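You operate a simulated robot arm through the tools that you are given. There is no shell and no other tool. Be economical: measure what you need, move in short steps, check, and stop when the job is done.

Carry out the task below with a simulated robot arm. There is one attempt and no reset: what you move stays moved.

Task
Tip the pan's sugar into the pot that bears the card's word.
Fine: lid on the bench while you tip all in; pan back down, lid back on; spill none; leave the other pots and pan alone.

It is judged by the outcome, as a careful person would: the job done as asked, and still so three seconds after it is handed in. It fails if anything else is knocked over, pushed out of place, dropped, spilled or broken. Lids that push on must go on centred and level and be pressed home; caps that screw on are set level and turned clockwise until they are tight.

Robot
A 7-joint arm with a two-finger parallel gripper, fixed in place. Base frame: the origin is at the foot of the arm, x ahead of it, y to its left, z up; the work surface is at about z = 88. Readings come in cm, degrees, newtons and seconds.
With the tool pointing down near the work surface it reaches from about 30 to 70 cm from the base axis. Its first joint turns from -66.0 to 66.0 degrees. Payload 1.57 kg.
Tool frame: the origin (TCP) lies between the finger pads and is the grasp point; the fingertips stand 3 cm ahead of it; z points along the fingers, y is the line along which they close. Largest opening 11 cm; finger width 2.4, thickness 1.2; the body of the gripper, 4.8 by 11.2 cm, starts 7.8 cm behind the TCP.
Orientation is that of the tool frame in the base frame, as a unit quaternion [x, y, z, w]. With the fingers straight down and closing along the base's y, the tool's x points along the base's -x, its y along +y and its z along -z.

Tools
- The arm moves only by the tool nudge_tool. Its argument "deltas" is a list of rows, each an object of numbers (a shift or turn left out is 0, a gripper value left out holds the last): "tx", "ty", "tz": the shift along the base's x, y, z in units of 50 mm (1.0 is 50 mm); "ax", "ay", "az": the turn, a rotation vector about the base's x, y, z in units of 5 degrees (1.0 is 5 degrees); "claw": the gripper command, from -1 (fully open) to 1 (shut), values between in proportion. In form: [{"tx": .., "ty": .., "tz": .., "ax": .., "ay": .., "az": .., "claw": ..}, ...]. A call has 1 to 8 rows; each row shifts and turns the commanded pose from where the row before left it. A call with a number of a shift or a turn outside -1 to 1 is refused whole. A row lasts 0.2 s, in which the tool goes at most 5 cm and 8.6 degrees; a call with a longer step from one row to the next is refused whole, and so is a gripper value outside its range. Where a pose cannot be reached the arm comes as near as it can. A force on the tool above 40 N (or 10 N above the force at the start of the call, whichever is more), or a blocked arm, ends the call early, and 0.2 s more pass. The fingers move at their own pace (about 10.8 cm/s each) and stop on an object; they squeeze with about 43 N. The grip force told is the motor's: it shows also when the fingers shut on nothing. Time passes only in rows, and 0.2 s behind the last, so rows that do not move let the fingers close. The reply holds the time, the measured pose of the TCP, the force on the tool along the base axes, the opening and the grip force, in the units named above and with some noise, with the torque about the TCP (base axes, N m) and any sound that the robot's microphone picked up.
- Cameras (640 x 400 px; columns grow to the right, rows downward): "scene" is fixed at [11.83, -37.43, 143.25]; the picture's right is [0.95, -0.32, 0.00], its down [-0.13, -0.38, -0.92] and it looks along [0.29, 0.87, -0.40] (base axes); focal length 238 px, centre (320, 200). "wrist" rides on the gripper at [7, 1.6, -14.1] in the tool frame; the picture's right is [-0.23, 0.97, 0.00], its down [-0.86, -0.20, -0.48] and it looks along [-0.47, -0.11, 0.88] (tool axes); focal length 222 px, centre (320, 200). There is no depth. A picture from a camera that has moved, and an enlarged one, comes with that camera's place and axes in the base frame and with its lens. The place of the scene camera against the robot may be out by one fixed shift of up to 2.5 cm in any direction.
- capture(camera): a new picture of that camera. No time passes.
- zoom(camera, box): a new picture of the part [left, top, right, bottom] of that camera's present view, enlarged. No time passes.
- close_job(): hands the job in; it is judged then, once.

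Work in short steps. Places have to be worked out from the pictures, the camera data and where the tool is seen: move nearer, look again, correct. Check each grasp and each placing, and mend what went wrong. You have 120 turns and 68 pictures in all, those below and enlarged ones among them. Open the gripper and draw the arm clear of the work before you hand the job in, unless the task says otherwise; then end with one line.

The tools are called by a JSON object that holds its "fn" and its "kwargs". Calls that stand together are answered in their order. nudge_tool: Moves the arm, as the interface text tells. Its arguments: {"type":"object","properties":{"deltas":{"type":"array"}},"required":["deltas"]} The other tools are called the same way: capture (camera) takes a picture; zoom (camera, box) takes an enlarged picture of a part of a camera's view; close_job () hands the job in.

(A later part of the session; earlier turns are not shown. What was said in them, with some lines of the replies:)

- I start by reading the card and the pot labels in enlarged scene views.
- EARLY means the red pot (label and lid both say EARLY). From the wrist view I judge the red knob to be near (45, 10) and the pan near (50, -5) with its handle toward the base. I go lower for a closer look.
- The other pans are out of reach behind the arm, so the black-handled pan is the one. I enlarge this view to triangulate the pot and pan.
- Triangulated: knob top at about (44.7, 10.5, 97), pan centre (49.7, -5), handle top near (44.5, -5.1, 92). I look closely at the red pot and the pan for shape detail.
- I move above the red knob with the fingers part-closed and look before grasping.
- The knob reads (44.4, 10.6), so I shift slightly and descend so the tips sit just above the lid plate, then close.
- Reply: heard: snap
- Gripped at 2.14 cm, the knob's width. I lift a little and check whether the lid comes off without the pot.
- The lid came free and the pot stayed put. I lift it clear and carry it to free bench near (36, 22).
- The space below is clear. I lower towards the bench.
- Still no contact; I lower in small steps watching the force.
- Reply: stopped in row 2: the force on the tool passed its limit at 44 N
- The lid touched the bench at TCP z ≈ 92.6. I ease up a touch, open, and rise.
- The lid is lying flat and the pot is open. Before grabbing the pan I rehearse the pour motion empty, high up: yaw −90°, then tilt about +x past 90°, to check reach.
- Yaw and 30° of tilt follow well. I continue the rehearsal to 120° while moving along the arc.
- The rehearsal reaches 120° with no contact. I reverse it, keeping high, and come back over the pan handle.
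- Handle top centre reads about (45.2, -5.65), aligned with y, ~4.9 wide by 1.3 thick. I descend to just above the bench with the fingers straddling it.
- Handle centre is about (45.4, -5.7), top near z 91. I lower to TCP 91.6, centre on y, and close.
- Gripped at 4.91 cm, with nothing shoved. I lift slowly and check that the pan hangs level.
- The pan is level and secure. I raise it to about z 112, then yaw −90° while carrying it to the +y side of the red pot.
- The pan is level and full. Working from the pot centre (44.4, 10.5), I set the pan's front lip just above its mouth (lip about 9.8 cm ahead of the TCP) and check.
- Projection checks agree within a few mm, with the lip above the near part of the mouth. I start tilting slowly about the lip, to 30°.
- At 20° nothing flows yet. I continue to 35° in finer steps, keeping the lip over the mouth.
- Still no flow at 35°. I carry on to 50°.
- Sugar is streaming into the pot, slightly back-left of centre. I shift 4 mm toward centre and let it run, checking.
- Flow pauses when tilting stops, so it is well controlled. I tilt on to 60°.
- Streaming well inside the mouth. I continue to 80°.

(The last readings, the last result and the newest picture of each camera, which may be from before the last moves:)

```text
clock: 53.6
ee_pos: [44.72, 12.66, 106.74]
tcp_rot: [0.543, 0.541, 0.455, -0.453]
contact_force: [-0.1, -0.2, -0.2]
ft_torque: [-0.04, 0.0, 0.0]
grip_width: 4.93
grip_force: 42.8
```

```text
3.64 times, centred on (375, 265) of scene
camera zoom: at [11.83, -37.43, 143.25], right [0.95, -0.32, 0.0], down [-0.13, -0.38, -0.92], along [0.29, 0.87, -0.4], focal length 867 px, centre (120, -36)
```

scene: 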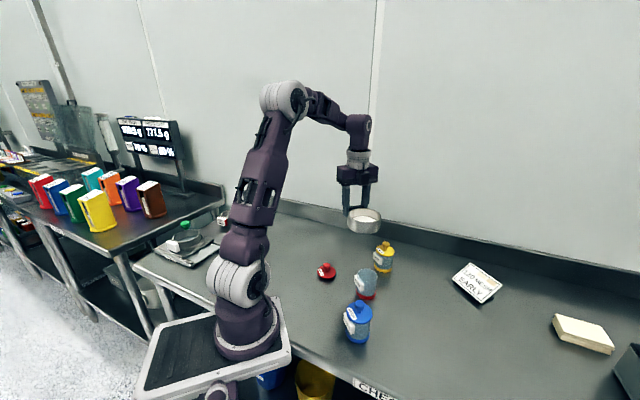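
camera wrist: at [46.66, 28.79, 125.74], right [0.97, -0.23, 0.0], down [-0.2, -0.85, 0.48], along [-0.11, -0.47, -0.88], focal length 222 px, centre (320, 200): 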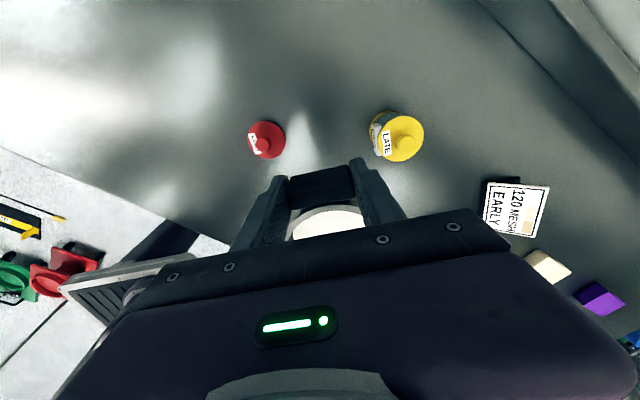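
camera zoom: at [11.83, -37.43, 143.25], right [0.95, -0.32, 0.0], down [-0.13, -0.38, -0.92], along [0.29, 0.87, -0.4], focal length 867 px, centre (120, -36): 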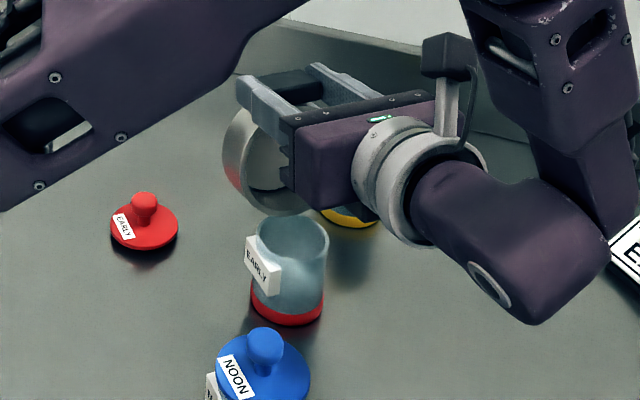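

No spill seen. I continue to 100°.

{"fn": "nudge_tool", "kwargs": {"deltas": [{"ax": 0.5, "ty": -0.085, "tz": 0.005}, {"ax": 0.5, "ty": -0.085, "tz": 0.005}, {"ax": 0.5, "ty": -0.085, "tz": 0.005}, {"ax": 0.5, "ty": -0.085, "tz": 0.005}, {"ax": 0.5, "ty": -0.085, "tz": -0.01}, {"ax": 0.5, "ty": -0.085, "tz": -0.01}, {"ax": 0.5, "ty": -0.085, "tz": -0.01}, {"ax": 0.5, "ty": -0.085, "tz": -0.01}]}}

{"fn": "capture", "kwargs": {"camera": "scene"}}

{"fn": "capture", "kwargs": {"camera": "wrist"}}

```text
clock: 55.4
ee_pos: [44.81, 9.28, 106.64]
tcp_rot: [0.455, 0.455, 0.542, -0.541]
contact_force: [0.0, 0.4, -1.0]
ft_torque: [-0.07, 0.0, -0.01]
grip_width: 4.93
grip_force: 43.1
```

```text
30 pictures are left
```

scene: 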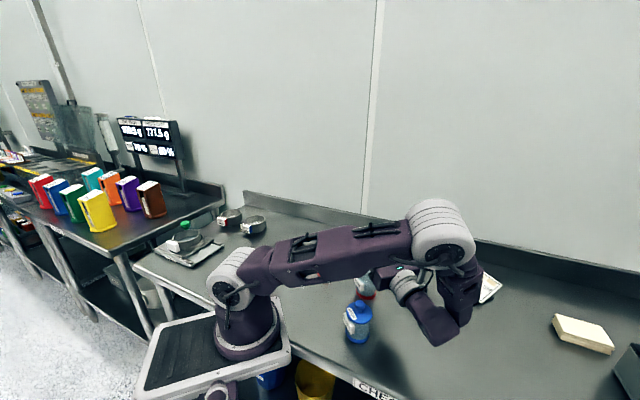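

```text
29 pictures are left
camera wrist: at [46.32, -5.89, 110.96], right [0.97, 0.04, -0.22], down [-0.2, -0.32, -0.92], along [-0.11, 0.95, -0.31], focal length 222 px, centre (320, 200)
```

wrist: 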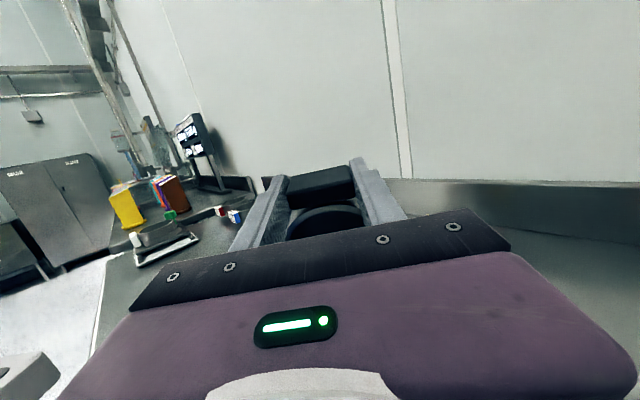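

Nothing touching. I tilt on to 115°, then hold briefly so the last grains run out.

{"fn": "nudge_tool", "kwargs": {"deltas": [{"ax": 0.5, "ty": -0.083, "tz": -0.01}, {"ax": 0.5, "ty": -0.082, "tz": -0.01}, {"ax": 0.5, "ty": -0.081, "tz": -0.01}, {"ax": 0.5, "ty": -0.08, "tz": -0.01}, {"ax": 0.5, "ty": -0.079, "tz": -0.01}, {"ax": 0.5, "ty": -0.078, "tz": -0.01}, {}, {}]}}

{"fn": "zoom", "kwargs": {"camera": "scene", "box": [320, 210, 500, 360]}}

```text
clock: 57.2
ee_pos: [44.71, 6.89, 106.36]
tcp_rot: [0.381, 0.379, 0.597, -0.595]
contact_force: [-0.3, 1.0, -0.9]
ft_torque: [-0.06, -0.02, -0.01]
grip_width: 4.89
grip_force: 42.8
```

```text
2.67 times, centred on (410, 285) of scene
camera zoom: at [11.83, -37.43, 143.25], right [0.95, -0.32, 0.0], down [-0.13, -0.38, -0.92], along [0.29, 0.87, -0.4], focal length 636 px, centre (80, -27)
```

zoom: 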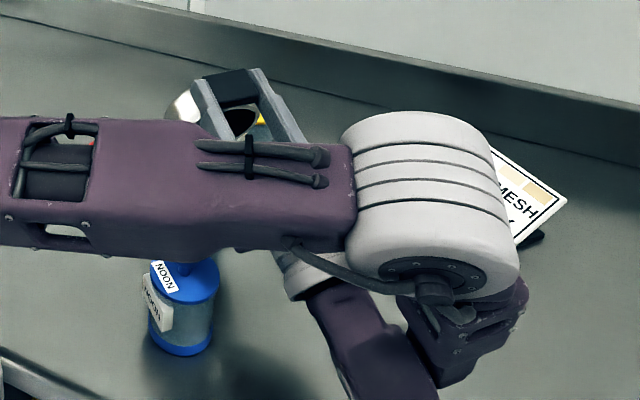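

I tilt to 120° with a small wiggle to shed any remaining grains, then hold.

{"fn": "nudge_tool", "kwargs": {"deltas": [{"ax": 0.5, "ty": -0.075, "tz": 0.0}, {"ax": 0.5, "ty": -0.075, "tz": 0.0}, {"ax": -0.4}, {"ax": 0.4}, {"ax": -0.4}, {"ax": 0.4}, {}, {}]}}

```text
clock: 59.0
ee_pos: [44.72, 6.22, 106.32]
tcp_rot: [-0.354, -0.354, -0.612, 0.612]
contact_force: [0.4, 1.0, -1.1]
ft_torque: [-0.03, -0.01, -0.05]
grip_width: 4.93
grip_force: 42.6
```

I reverse along the same arc to 80°, then to 45°, and look into the pan.

{"fn": "nudge_tool", "kwargs": {"deltas": [{"ax": -1, "ty": 0.155, "tz": 0.02}, {"ax": -1, "ty": 0.155, "tz": 0.02}, {"ax": -1, "ty": 0.16, "tz": 0.02}, {"ax": -1, "ty": 0.16, "tz": 0.02}, {"ax": -1, "ty": 0.165, "tz": 0.02}, {"ax": -1, "ty": 0.165, "tz": 0.02}, {"ax": -1, "ty": 0.165}, {"ax": -1, "ty": 0.165}]}}

{"fn": "nudge_tool", "kwargs": {"deltas": [{"ax": -1, "ty": 0.168, "tz": -0.02}, {"ax": -1, "ty": 0.165, "tz": -0.02}, {"ax": -1, "ty": 0.16, "tz": -0.02}, {"ax": -1, "ty": 0.155, "tz": -0.02}, {"ax": -1, "ty": 0.145}, {"ax": -1, "ty": 0.145}, {"ax": -1, "ty": 0.13, "tz": 0.02}, {}]}}

{"fn": "zoom", "kwargs": {"camera": "scene", "box": [320, 220, 420, 320]}}

```text
clock: 60.8
ee_pos: [44.81, 12.45, 106.84]
tcp_rot: [0.543, 0.542, 0.454, -0.453]
contact_force: [-0.1, -0.7, 0.0]
ft_torque: [0.0, 0.0, -0.04]
grip_width: 4.89
grip_force: 43.2
```

```text
clock: 62.6
ee_pos: [44.76, 17.92, 106.58]
tcp_rot: [0.654, 0.654, 0.269, -0.269]
contact_force: [-0.6, 0.2, -0.6]
ft_torque: [0.03, 0.02, 0.02]
grip_width: 4.9
grip_force: 43.0
```

```text
4.00 times, centred on (370, 270) of scene
camera zoom: at [11.83, -37.42, 143.25], right [0.95, -0.32, 0.0], down [-0.13, -0.38, -0.92], along [0.29, 0.87, -0.4], focal length 954 px, centre (120, -80)
```

zoom: 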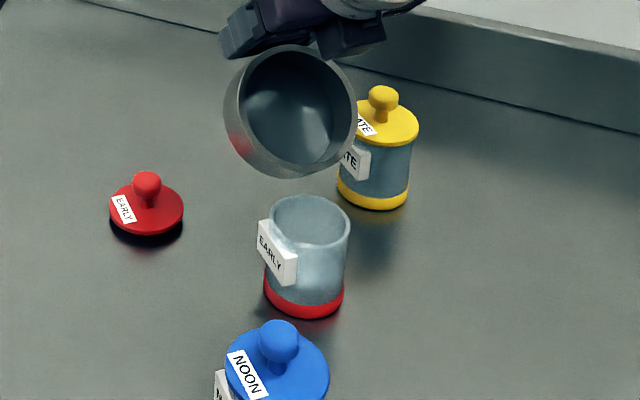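

The pan is empty and the bench is clean. I raise and level the pan, then carry it back to its spot.

{"fn": "nudge_tool", "kwargs": {"deltas": [{"tz": 0.3, "ty": 0.1, "ax": -0.5}, {"tz": 0.3, "ty": 0.1, "ax": -0.5}, {"ax": -1, "tz": 0.3, "ty": 0.1}, {"ax": -1, "tz": 0.2, "ty": 0.1}, {"ax": -1}, {"ax": -1}, {"ax": -1}, {"ax": -1}]}}

{"fn": "nudge_tool", "kwargs": {"deltas": [{"ax": -1}, {"ax": -1}, {"az": 1, "ty": -0.3}, {"az": 1, "ty": -0.3}, {"az": 1, "ty": -0.3}, {"az": 1, "ty": -0.3}, {"az": 1, "ty": -0.3}, {"az": 1, "ty": -0.3}]}}

{"fn": "nudge_tool", "kwargs": {"deltas": [{"az": 1, "ty": -0.3}, {"az": 1, "ty": -0.3}, {"az": 1, "ty": -0.3}, {"az": 1, "ty": -0.3}, {"az": 1, "ty": -0.3}, {"az": 1, "ty": -0.3}, {"az": 1, "ty": -0.3}, {"az": 1, "ty": -0.3}]}}

{"fn": "nudge_tool", "kwargs": {"deltas": [{"az": 1, "ty": -0.3}, {"az": 1, "ty": -0.3}, {"az": 1, "ty": -0.2}, {"az": 1}, {}]}}

```text
clock: 64.4
ee_pos: [44.78, 19.9, 112.12]
tcp_rot: [0.705, 0.704, 0.062, -0.06]
contact_force: [-0.1, 0.5, -0.5]
ft_torque: [0.05, 0.01, -0.01]
grip_width: 4.94
grip_force: 43.0
```

```text
clock: 66.2
ee_pos: [44.65, 10.92, 112.11]
tcp_rot: [0.5, 0.866, 0.0, 0.002]
contact_force: [0.1, -0.8, -1.6]
ft_torque: [0.03, 0.01, 0.01]
grip_width: 4.89
grip_force: 42.8
```

```text
clock: 68.0
ee_pos: [44.64, -1.03, 112.16]
tcp_rot: [0.173, 0.985, 0.001, 0.001]
contact_force: [0.7, 0.2, -2.0]
ft_torque: [0.03, 0.05, 0.0]
grip_width: 4.9
grip_force: 43.5
```

```text
clock: 69.2
ee_pos: [44.75, -5.07, 112.15]
tcp_rot: [-0.001, 1.0, 0.001, 0.001]
contact_force: [-0.2, 0.3, -0.6]
ft_torque: [0.03, 0.08, -0.02]
grip_width: 4.9
grip_force: 42.7
```

Pan level, oriented as at first. I lower it over its original spot (45.1, -5.7).

{"fn": "nudge_tool", "kwargs": {"deltas": [{"tx": 0.07, "ty": -0.125, "tz": -0.3}, {"tz": -0.6}, {"tz": -0.7}, {"tz": -0.7}, {"tz": -0.7}, {"tz": -0.5}, {"tz": -0.3}, {}]}}

{"fn": "nudge_tool", "kwargs": {"deltas": [{"tz": -0.1}, {"tz": -0.06}, {"tz": -0.04}, {"tz": -0.02}, {}]}}

{"fn": "zoom", "kwargs": {"camera": "scene", "box": [370, 270, 470, 360]}}

```text
clock: 71.0
ee_pos: [45.16, -5.75, 93.1]
tcp_rot: [-0.001, 1.0, 0.001, 0.001]
contact_force: [-0.9, 0.4, -0.2]
ft_torque: [0.0, 0.03, 0.0]
grip_width: 4.9
grip_force: 42.8
```

```text
clock: 72.2
ee_pos: [45.31, -5.73, 91.9]
tcp_rot: [-0.001, 1.0, 0.001, 0.001]
contact_force: [-0.6, 0.6, -0.5]
ft_torque: [0.03, 0.02, 0.01]
grip_width: 4.92
grip_force: 43.0
```

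```text
4.44 times, centred on (420, 315) of scene
camera zoom: at [11.83, -37.43, 143.25], right [0.95, -0.32, 0.0], down [-0.13, -0.38, -0.92], along [0.29, 0.87, -0.4], focal length 1060 px, centre (-124, -311)
```

zoom: 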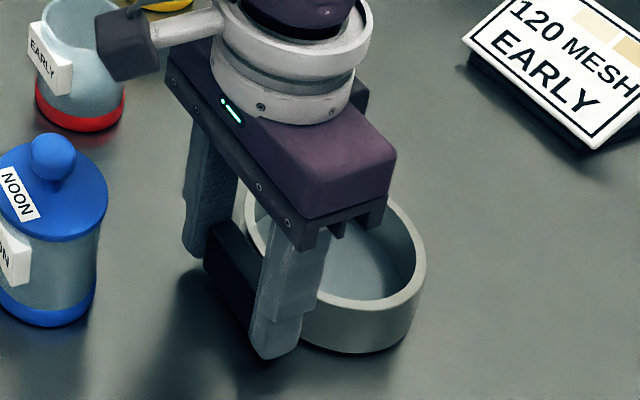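

Almost touching; I lower by millimetres until contact.

{"fn": "nudge_tool", "kwargs": {"deltas": [{"tz": -0.02}, {"tz": -0.02}, {"tz": -0.01}, {}]}}

```text
clock: 73.2
ee_pos: [45.06, -5.68, 91.83]
tcp_rot: [-0.001, 1.0, 0.001, 0.002]
contact_force: [-5.6, 1.4, 29.0]
ft_torque: [-0.13, -0.92, 0.03]
grip_width: 4.93
grip_force: 43.0
```

The pan is down on the bench. I ease up slightly, open, and rise straight up.

{"fn": "nudge_tool", "kwargs": {"deltas": [{"tz": 0.03}, {"claw": -0.3}, {"claw": -0.3}, {"tz": 0.3}, {"tz": 0.7}, {"tz": 0.8}, {"tz": 0.8}, {}]}}

{"fn": "zoom", "kwargs": {"camera": "scene", "box": [330, 230, 460, 360]}}

```text
clock: 75.0
ee_pos: [45.12, -5.67, 104.99]
tcp_rot: [0.0, 1.0, 0.001, 0.001]
contact_force: [-0.4, 0.3, -0.2]
ft_torque: [0.0, -0.02, -0.01]
grip_width: 7.16
grip_force: 0.0
```

```text
3.08 times, centred on (395, 295) of scene
camera zoom: at [11.83, -37.43, 143.25], right [0.95, -0.32, 0.0], down [-0.13, -0.38, -0.92], along [0.29, 0.87, -0.4], focal length 734 px, centre (89, -92)
```

zoom: 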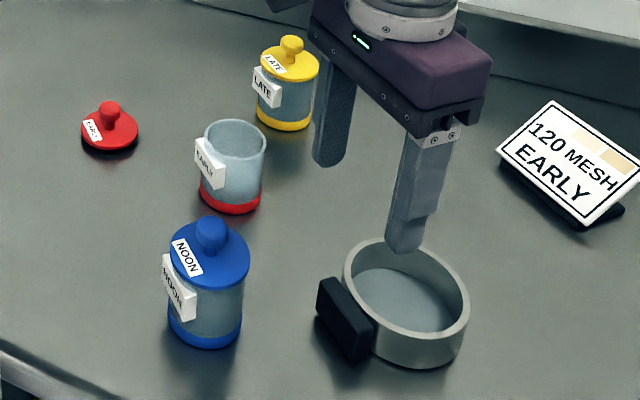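

Pan is back where it was, empty. Now I go to the lid at (35.8, 22.0).

{"fn": "nudge_tool", "kwargs": {"deltas": [{"tz": 0.3, "claw": 0.1}, {"tx": -0.265, "ty": 0.79}, {"tx": -0.265, "ty": 0.79}, {"tx": -0.265, "ty": 0.79}, {"tx": -0.265, "ty": 0.79}, {"tx": -0.265, "ty": 0.79}, {"tx": -0.265, "ty": 0.79}, {"tx": -0.265, "ty": 0.79}]}}

{"fn": "nudge_tool", "kwargs": {"deltas": [{}, {"tz": -0.5}, {"tz": -0.6}, {}]}}

{"fn": "capture", "kwargs": {"camera": "wrist"}}

```text
clock: 76.8
ee_pos: [35.81, 21.98, 106.54]
tcp_rot: [-0.001, 1.0, 0.001, -0.001]
contact_force: [0.0, 0.0, 0.5]
ft_torque: [-0.02, -0.05, 0.02]
grip_width: 4.95
grip_force: 0.1
```

```text
clock: 77.8
ee_pos: [35.83, 21.93, 100.87]
tcp_rot: [-0.001, 1.0, 0.001, 0.001]
contact_force: [0.4, 1.1, -0.2]
ft_torque: [-0.04, 0.04, 0.0]
grip_width: 4.96
grip_force: 0.0
```

```text
24 pictures are left
camera wrist: at [28.78, 23.55, 114.92], right [0.23, 0.97, 0.0], down [0.85, -0.2, 0.48], along [0.47, -0.11, -0.88], focal length 222 px, centre (320, 200)
```

wrist: 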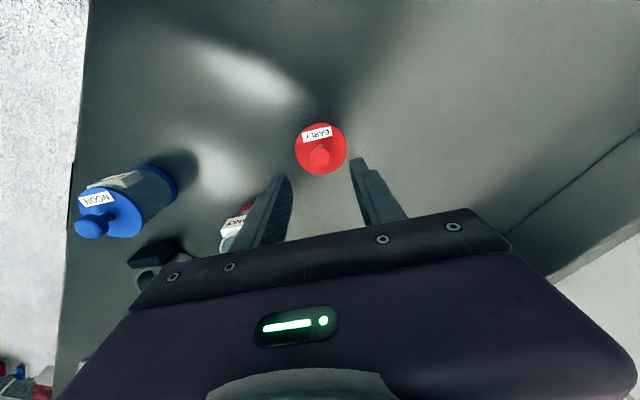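

The lid is where I left it, centred between the fingers. I descend to the release height and grip the knob.

{"fn": "nudge_tool", "kwargs": {"deltas": [{"tz": -0.6, "tx": -0.01, "ty": 0.015}, {"tz": -0.6}, {"tz": -0.42}, {}, {"claw": 0.5}, {"claw": 1}, {"claw": 1}, {"claw": 1}]}}

{"fn": "nudge_tool", "kwargs": {"deltas": [{"tz": 0.1}, {"tz": 0.4}, {"tz": 0.6}, {"tz": 0.6}, {"tz": 0.6}, {"tz": 0.2}, {}]}}

{"fn": "capture", "kwargs": {"camera": "wrist"}}

```text
clock: 79.6
ee_pos: [35.8, 21.97, 92.8]
tcp_rot: [0.0, 1.0, 0.001, 0.0]
contact_force: [-0.1, 0.5, 0.2]
ft_torque: [0.0, 0.03, 0.01]
grip_width: 2.15
grip_force: 34.3
```

```text
clock: 81.2
ee_pos: [35.87, 21.84, 105.31]
tcp_rot: [0.001, 1.0, 0.001, 0.0]
contact_force: [-0.4, 0.3, -0.5]
ft_torque: [0.02, -0.01, 0.03]
grip_width: 2.14
grip_force: 34.7
```

```text
23 pictures are left
camera wrist: at [28.78, 23.43, 119.41], right [0.23, 0.97, 0.0], down [0.85, -0.2, 0.48], along [0.47, -0.11, -0.88], focal length 222 px, centre (320, 200)
```

wrist: 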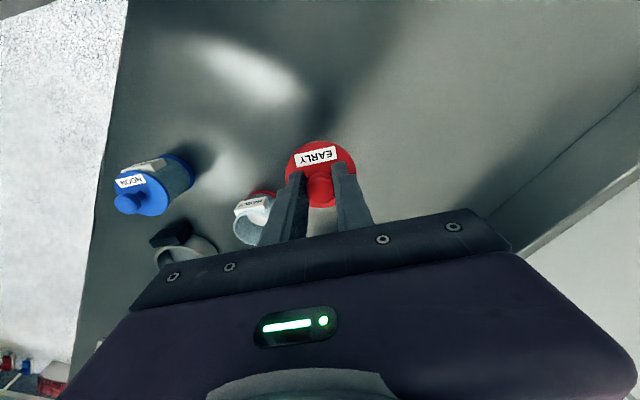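

The lid sits in the gripper exactly as before, so the original TCP place (44.35, 10.52) centres it on the pot. I go there and check.

{"fn": "nudge_tool", "kwargs": {"deltas": [{"tx": 0.34, "ty": -0.455}, {"tx": 0.34, "ty": -0.455}, {"tx": 0.34, "ty": -0.455}, {"tx": 0.34, "ty": -0.455}, {"tx": 0.34, "ty": -0.455}, {}, {"tz": -0.5}, {}]}}

{"fn": "zoom", "kwargs": {"camera": "scene", "box": [335, 240, 405, 310]}}

```text
clock: 83.0
ee_pos: [44.29, 10.46, 102.68]
tcp_rot: [0.0, 1.0, 0.002, 0.001]
contact_force: [-0.8, -0.6, -0.3]
ft_torque: [0.02, 0.0, -0.02]
grip_width: 2.13
grip_force: 34.0
```

```text
5.71 times, centred on (370, 275) of scene
camera zoom: at [11.83, -37.43, 143.25], right [0.95, -0.32, 0.0], down [-0.13, -0.38, -0.92], along [0.29, 0.87, -0.4], focal length 1362 px, centre (34, -229)
```

zoom: 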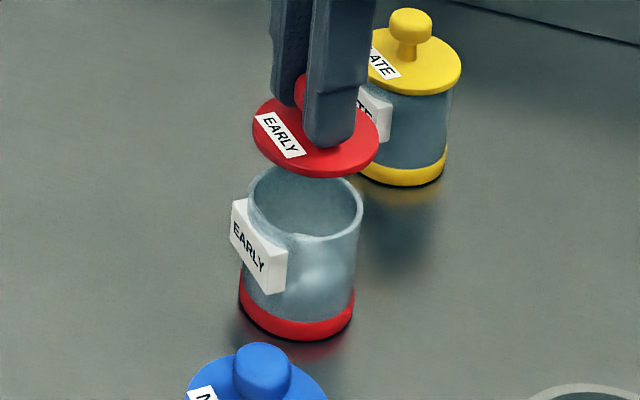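

The lid may be slightly tilted in the grip; I enlarge to check.

{"fn": "zoom", "kwargs": {"camera": "scene", "box": [358, 250, 388, 280]}}

{"fn": "zoom", "kwargs": {"camera": "wrist", "box": [270, 120, 370, 220]}}

```text
13.33 times, centred on (373, 265) of scene
camera zoom: at [11.83, -37.43, 143.25], right [0.95, -0.32, 0.0], down [-0.13, -0.38, -0.92], along [0.29, 0.87, -0.4], focal length 3179 px, centre (-387, -667)
```

zoom: 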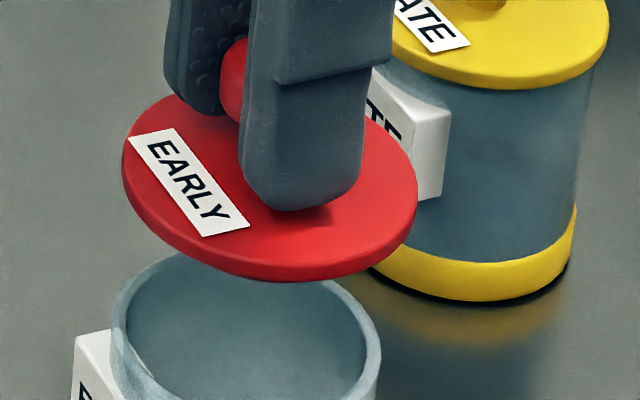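

```text
4.00 times, centred on (320, 170) of wrist
camera zoom: at [37.3, 12.1, 116.78], right [0.23, 0.97, 0.0], down [0.85, -0.2, 0.48], along [0.47, -0.11, -0.88], focal length 888 px, centre (320, 320)
```

zoom: 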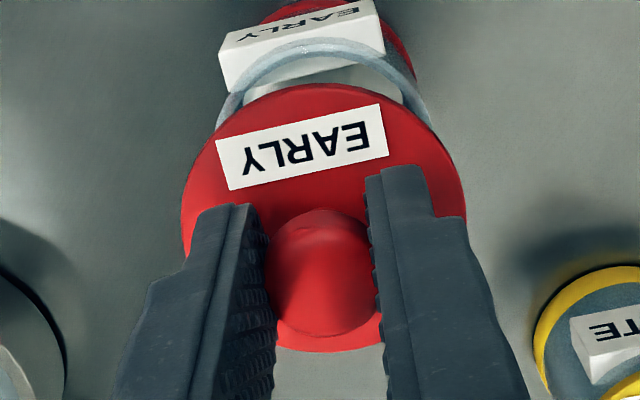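

The lid has pivoted about the finger axis, +x side low by roughly 7°. I counter-rotate the tool −7° about y (compensating the knob's shift) and recheck.

{"fn": "nudge_tool", "kwargs": {"deltas": [{"ay": -0.7, "tx": -0.028}, {"ay": -0.7, "tx": -0.028}, {}]}}

{"fn": "zoom", "kwargs": {"camera": "scene", "box": [350, 245, 395, 290]}}

```text
clock: 83.8
ee_pos: [44.13, 10.74, 102.73]
tcp_rot: [0.0, 0.998, 0.001, 0.063]
contact_force: [1.2, 0.5, -0.5]
ft_torque: [0.0, -0.01, 0.01]
grip_width: 2.15
grip_force: 34.3
```

```text
8.89 times, centred on (372, 268) of scene
camera zoom: at [11.83, -37.43, 143.25], right [0.95, -0.32, 0.0], down [-0.13, -0.38, -0.92], along [0.29, 0.87, -0.4], focal length 2119 px, centre (-147, -400)
```

zoom: 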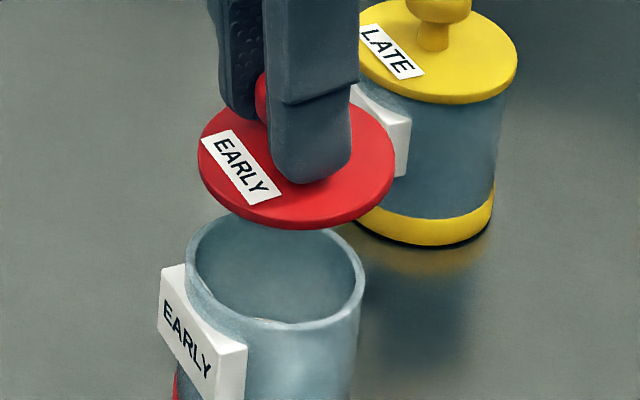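

Lid rim now parallels the pot rim. I lower to just above the mouth and check centring.

{"fn": "nudge_tool", "kwargs": {"deltas": [{"tz": -0.25}, {"tz": -0.22}, {}]}}

{"fn": "zoom", "kwargs": {"camera": "scene", "box": [350, 255, 395, 300]}}

{"fn": "zoom", "kwargs": {"camera": "wrist", "box": [270, 120, 370, 220]}}

```text
clock: 84.6
ee_pos: [44.11, 10.47, 100.46]
tcp_rot: [0.0, 0.998, 0.001, 0.062]
contact_force: [0.6, -0.1, -0.8]
ft_torque: [-0.02, -0.05, 0.01]
grip_width: 2.14
grip_force: 34.8
```

```text
8.89 times, centred on (372, 278) of scene
camera zoom: at [11.83, -37.43, 143.25], right [0.95, -0.32, 0.0], down [-0.13, -0.38, -0.92], along [0.29, 0.87, -0.4], focal length 2119 px, centre (-147, -489)
```

zoom: 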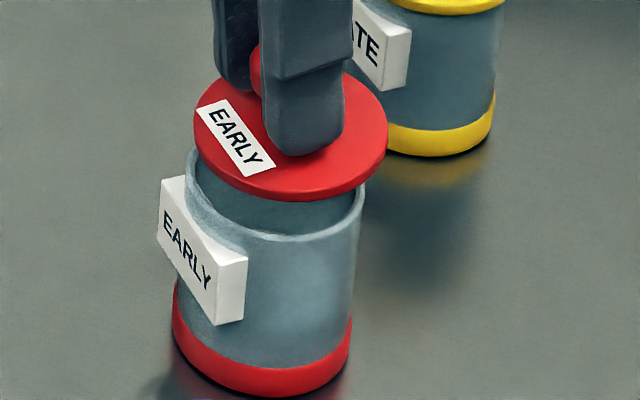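

```text
4.00 times, centred on (320, 170) of wrist
camera zoom: at [35.36, 12.12, 113.52], right [0.23, 0.97, 0.03], down [0.79, -0.2, 0.58], along [0.57, -0.11, -0.81], focal length 888 px, centre (320, 320)
```

zoom: 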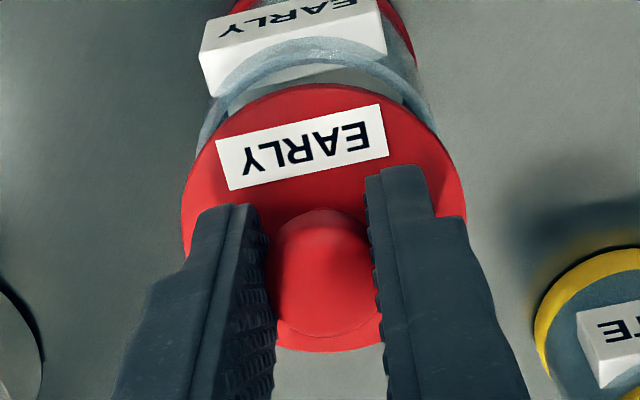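

Compared with the view at removal, the lid is ~4 mm too far to +x. I correct and look again.

{"fn": "nudge_tool", "kwargs": {"deltas": [{"tx": -0.075}, {"tz": -0.04}, {}]}}

{"fn": "zoom", "kwargs": {"camera": "scene", "box": [335, 240, 405, 310]}}

```text
clock: 85.4
ee_pos: [43.62, 10.54, 100.24]
tcp_rot: [-0.001, 0.998, 0.001, 0.062]
contact_force: [-1.2, 0.1, -0.2]
ft_torque: [0.01, 0.02, 0.04]
grip_width: 2.14
grip_force: 34.9
```

```text
5.71 times, centred on (370, 275) of scene
camera zoom: at [11.83, -37.43, 143.25], right [0.95, -0.32, 0.0], down [-0.13, -0.38, -0.92], along [0.29, 0.87, -0.4], focal length 1362 px, centre (34, -229)
```

zoom: 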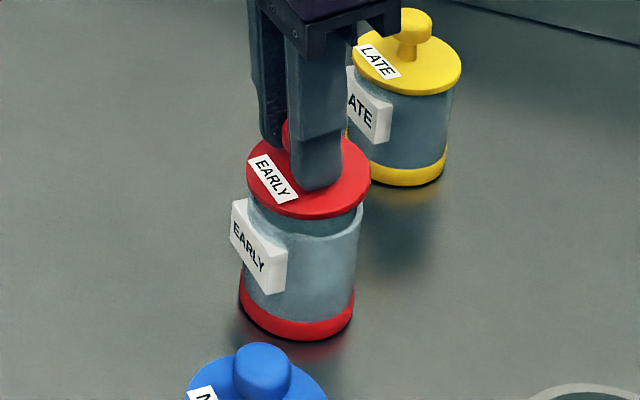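

The lid now overlays its removal picture almost exactly. I lower gently in small steps to seat it.

{"fn": "nudge_tool", "kwargs": {"deltas": [{"tz": -0.06}, {"tz": -0.06}, {"tz": -0.04}, {"tz": -0.04}, {}]}}

{"fn": "zoom", "kwargs": {"camera": "scene", "box": [335, 240, 405, 310]}}

```text
clock: 86.6
ee_pos: [43.69, 10.71, 99.12]
tcp_rot: [0.0, 0.998, 0.001, 0.062]
contact_force: [0.9, -0.3, 0.8]
ft_torque: [-0.03, -0.01, 0.01]
grip_width: 2.15
grip_force: 34.7
```

```text
5.71 times, centred on (370, 275) of scene
camera zoom: at [11.83, -37.43, 143.25], right [0.95, -0.32, 0.0], down [-0.13, -0.38, -0.92], along [0.29, 0.87, -0.4], focal length 1362 px, centre (34, -229)
```

zoom: 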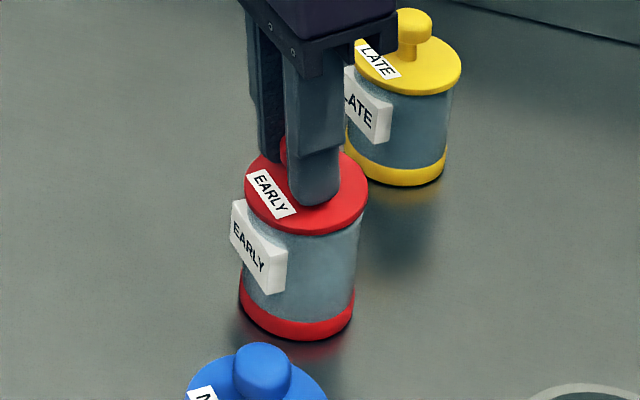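

The plug has entered without resistance. I lower a bit more until it meets the rim.

{"fn": "nudge_tool", "kwargs": {"deltas": [{"tz": -0.03}, {"tz": -0.03}, {"tz": -0.02}, {}]}}

{"fn": "zoom", "kwargs": {"camera": "scene", "box": [335, 240, 405, 310]}}

```text
clock: 87.6
ee_pos: [43.67, 10.7, 98.83]
tcp_rot: [0.0, 0.998, 0.002, 0.063]
contact_force: [-3.2, 0.4, 26.8]
ft_torque: [0.01, 0.56, 0.03]
grip_width: 2.14
grip_force: 35.0
```

```text
5.71 times, centred on (370, 275) of scene
camera zoom: at [11.79, -37.44, 143.25], right [0.95, -0.32, 0.0], down [-0.13, -0.38, -0.92], along [0.29, 0.87, -0.4], focal length 1362 px, centre (34, -229)
```

zoom: 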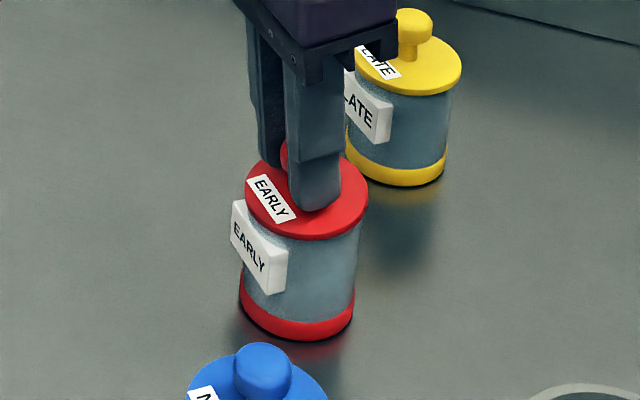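

It is on the rim with 27 N. I let go, rise, straighten the tool, and will press the knob from above with shut fingers.

{"fn": "nudge_tool", "kwargs": {"deltas": [{"tz": 0.02}, {"claw": 0.1}, {"claw": 0.1}, {"tz": 0.5}, {"tz": 0.5}, {"ay": 0.7, "tx": 0.06}, {"ay": 0.7, "tx": 0.07}, {}]}}

{"fn": "zoom", "kwargs": {"camera": "scene", "box": [335, 240, 405, 310]}}

{"fn": "zoom", "kwargs": {"camera": "wrist", "box": [260, 100, 380, 220]}}

```text
clock: 89.4
ee_pos: [44.31, 10.61, 103.99]
tcp_rot: [0.0, 1.0, 0.001, 0.0]
contact_force: [-0.7, -0.4, -0.1]
ft_torque: [-0.02, -0.04, 0.01]
grip_width: 4.98
grip_force: 0.0
```

```text
5.71 times, centred on (370, 275) of scene
camera zoom: at [11.83, -37.43, 143.25], right [0.95, -0.32, 0.0], down [-0.13, -0.38, -0.92], along [0.29, 0.87, -0.4], focal length 1362 px, centre (34, -229)
```

zoom: 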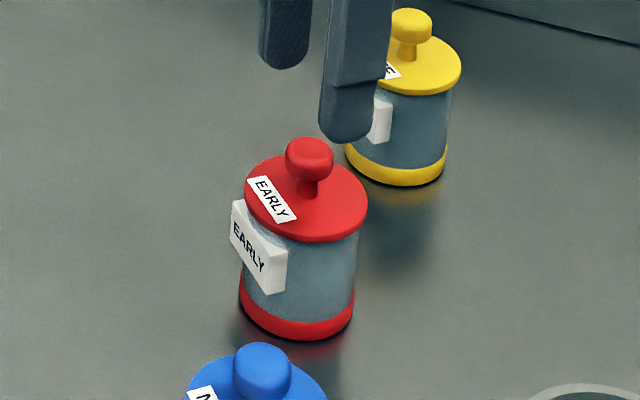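

```text
3.33 times, centred on (320, 160) of wrist
camera zoom: at [37.3, 12.16, 118.02], right [0.23, 0.97, 0.0], down [0.85, -0.2, 0.48], along [0.47, -0.11, -0.88], focal length 740 px, centre (320, 333)
```

zoom: 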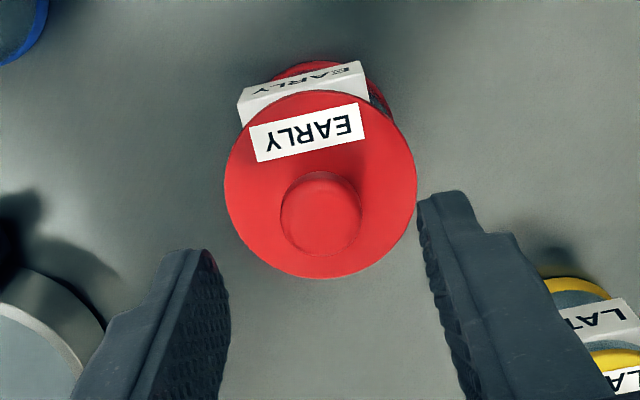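

The lid looks centred and level. I shut the fingers and press down on the knob.

{"fn": "nudge_tool", "kwargs": {"deltas": [{"claw": 1}, {"claw": 1}, {"claw": 1}, {"tz": -0.4}, {"tz": -0.2}, {}]}}

{"fn": "nudge_tool", "kwargs": {"deltas": [{"tz": -0.05}, {"tz": -0.05}, {"tz": -0.04}, {"tz": -0.04}, {"tz": -0.04}, {"tz": -0.04}, {}]}}

```text
clock: 90.8
ee_pos: [44.35, 10.59, 100.93]
tcp_rot: [0.0, 1.0, 0.001, 0.001]
contact_force: [-0.5, -0.6, 0.1]
ft_torque: [-0.01, -0.04, 0.02]
grip_width: 0.0
grip_force: 21.1
```

```text
clock: 91.2
ee_pos: [44.35, 10.78, 101.03]
tcp_rot: [0.0, 1.0, 0.001, 0.002]
contact_force: [-5.4, -1.1, 18.0]
ft_torque: [0.0, 0.22, -0.01]
grip_width: 0.0
grip_force: 21.2
heard: snap
stopped in row 2: the force on the tool passed its limit at 50 N (the readings are from after the stop); the commanded pose is now the measured one
```

A snap was heard at ~50 N: the lid is home. I rise clear and verify everything.

{"fn": "nudge_tool", "kwargs": {"deltas": [{"tz": 0.3}, {"tz": 0.8}, {"tz": 0.8}, {"tz": 0.8}, {"tx": -0.5, "tz": 0.6, "claw": -1}, {"tx": -0.5, "tz": 0.6}, {"tx": -0.5}, {}]}}

{"fn": "zoom", "kwargs": {"camera": "scene", "box": [335, 240, 405, 310]}}

{"fn": "capture", "kwargs": {"camera": "scene"}}

{"fn": "zoom", "kwargs": {"camera": "wrist", "box": [200, 60, 500, 240]}}

```text
clock: 93.0
ee_pos: [36.97, 10.58, 120.42]
tcp_rot: [0.0, 1.0, 0.001, 0.003]
contact_force: [0.3, 0.4, -0.8]
ft_torque: [0.05, 0.01, -0.02]
grip_width: 11.0
grip_force: 0.1
```

```text
5.71 times, centred on (370, 275) of scene
camera zoom: at [11.83, -37.43, 143.25], right [0.95, -0.32, 0.0], down [-0.13, -0.38, -0.92], along [0.29, 0.87, -0.4], focal length 1362 px, centre (34, -229)
```

zoom: 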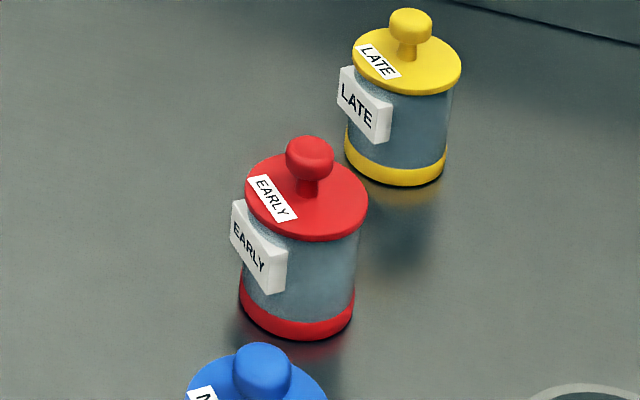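

```text
10 pictures are left
```

scene: 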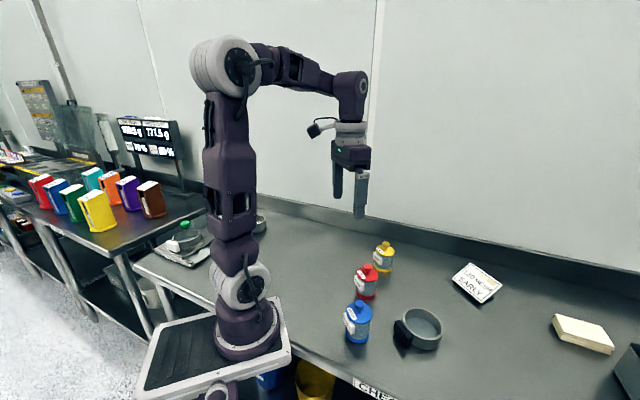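

```text
2.13 times, centred on (350, 150) of wrist
camera zoom: at [29.84, 12.16, 134.45], right [0.23, 0.97, 0.0], down [0.85, -0.2, 0.48], along [0.47, -0.11, -0.88], focal length 474 px, centre (256, 307)
```

zoom: 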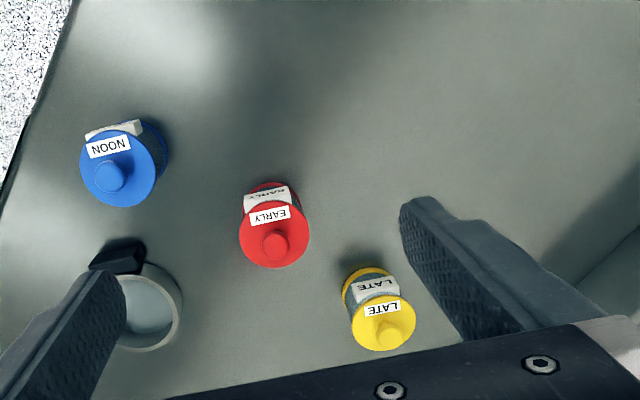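

All looks right. To be sure the lid is fully home, I press the knob once more and compare the stop height.

{"fn": "nudge_tool", "kwargs": {"deltas": [{"tx": 0.5, "claw": 1}, {"tx": 0.5}, {"tx": 0.475}, {"tz": -0.9}, {"tz": -0.9}, {"tz": -0.9}, {"tz": -0.9}, {}]}}

{"fn": "nudge_tool", "kwargs": {"deltas": [{"tz": -0.04}, {"tz": -0.04}, {"tz": -0.03}, {"tz": -0.03}, {"tz": -0.03}, {"tz": -0.03}, {"tz": -0.03}, {"tz": -0.03}]}}

```text
clock: 94.8
ee_pos: [44.36, 10.42, 102.28]
tcp_rot: [0.0, 1.0, 0.001, 0.002]
contact_force: [-0.6, -0.1, -0.1]
ft_torque: [0.01, -0.03, 0.0]
grip_width: 0.01
grip_force: 21.6
```

```text
clock: 96.6
ee_pos: [44.26, 10.55, 101.05]
tcp_rot: [0.0, 1.0, 0.002, 0.003]
contact_force: [-0.3, -0.1, -0.6]
ft_torque: [0.01, -0.01, -0.01]
grip_width: 0.01
grip_force: 21.2
```

{"fn": "nudge_tool", "kwargs": {"deltas": [{"tz": -0.02}, {"tz": -0.02}, {"tz": -0.02}, {"tz": -0.02}, {"tz": -0.02}, {"tz": -0.02}]}}

```text
clock: 97.6
ee_pos: [44.4, 10.49, 101.02]
tcp_rot: [-0.001, 1.0, 0.002, 0.004]
contact_force: [-6.2, 0.3, 16.3]
ft_torque: [0.03, 0.25, 0.04]
grip_width: 0.0
grip_force: 21.1
stopped in row 4: the force on the tool passed its limit at 44 N (the readings are from after the stop); the commanded pose is now the measured one
```

Same stop height under 44 N and no further click: the lid is fully home. I withdraw and open the gripper.

{"fn": "nudge_tool", "kwargs": {"deltas": [{"tz": 0.3}, {"tz": 0.8}, {"tz": 0.8}, {"tz": 0.8}, {"tx": -0.5, "tz": 0.8, "claw": -1}, {"tx": -0.5, "tz": 0.8}, {"tx": -0.5, "tz": 0.5}, {}]}}

{"fn": "zoom", "kwargs": {"camera": "scene", "box": [330, 230, 460, 360]}}

```text
clock: 99.4
ee_pos: [36.87, 10.61, 124.87]
tcp_rot: [-0.001, 1.0, 0.003, 0.005]
contact_force: [0.0, -0.5, -0.6]
ft_torque: [0.0, -0.02, 0.0]
grip_width: 10.98
grip_force: 0.1
```

```text
3.08 times, centred on (395, 295) of scene
camera zoom: at [11.83, -37.43, 143.25], right [0.95, -0.32, 0.0], down [-0.13, -0.38, -0.92], along [0.29, 0.87, -0.4], focal length 734 px, centre (89, -92)
```

zoom: 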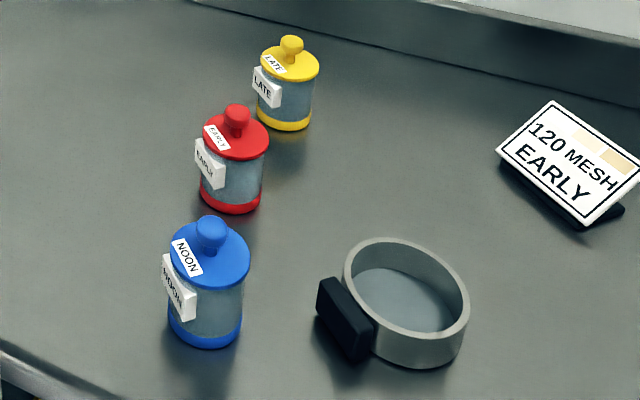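

Everything is in place: the pan is empty and back, the lid is seated, nothing is spilled, and the arm is clear. I hand in the job.

{"fn": "close_job", "kwargs": {}}

```text
The job is handed in.
```

The pan's sugar is in the red EARLY pot with its lid pressed home, the empty pan is back where it was, no spill shows in the pictures, and the other pots and pans weren't touched.
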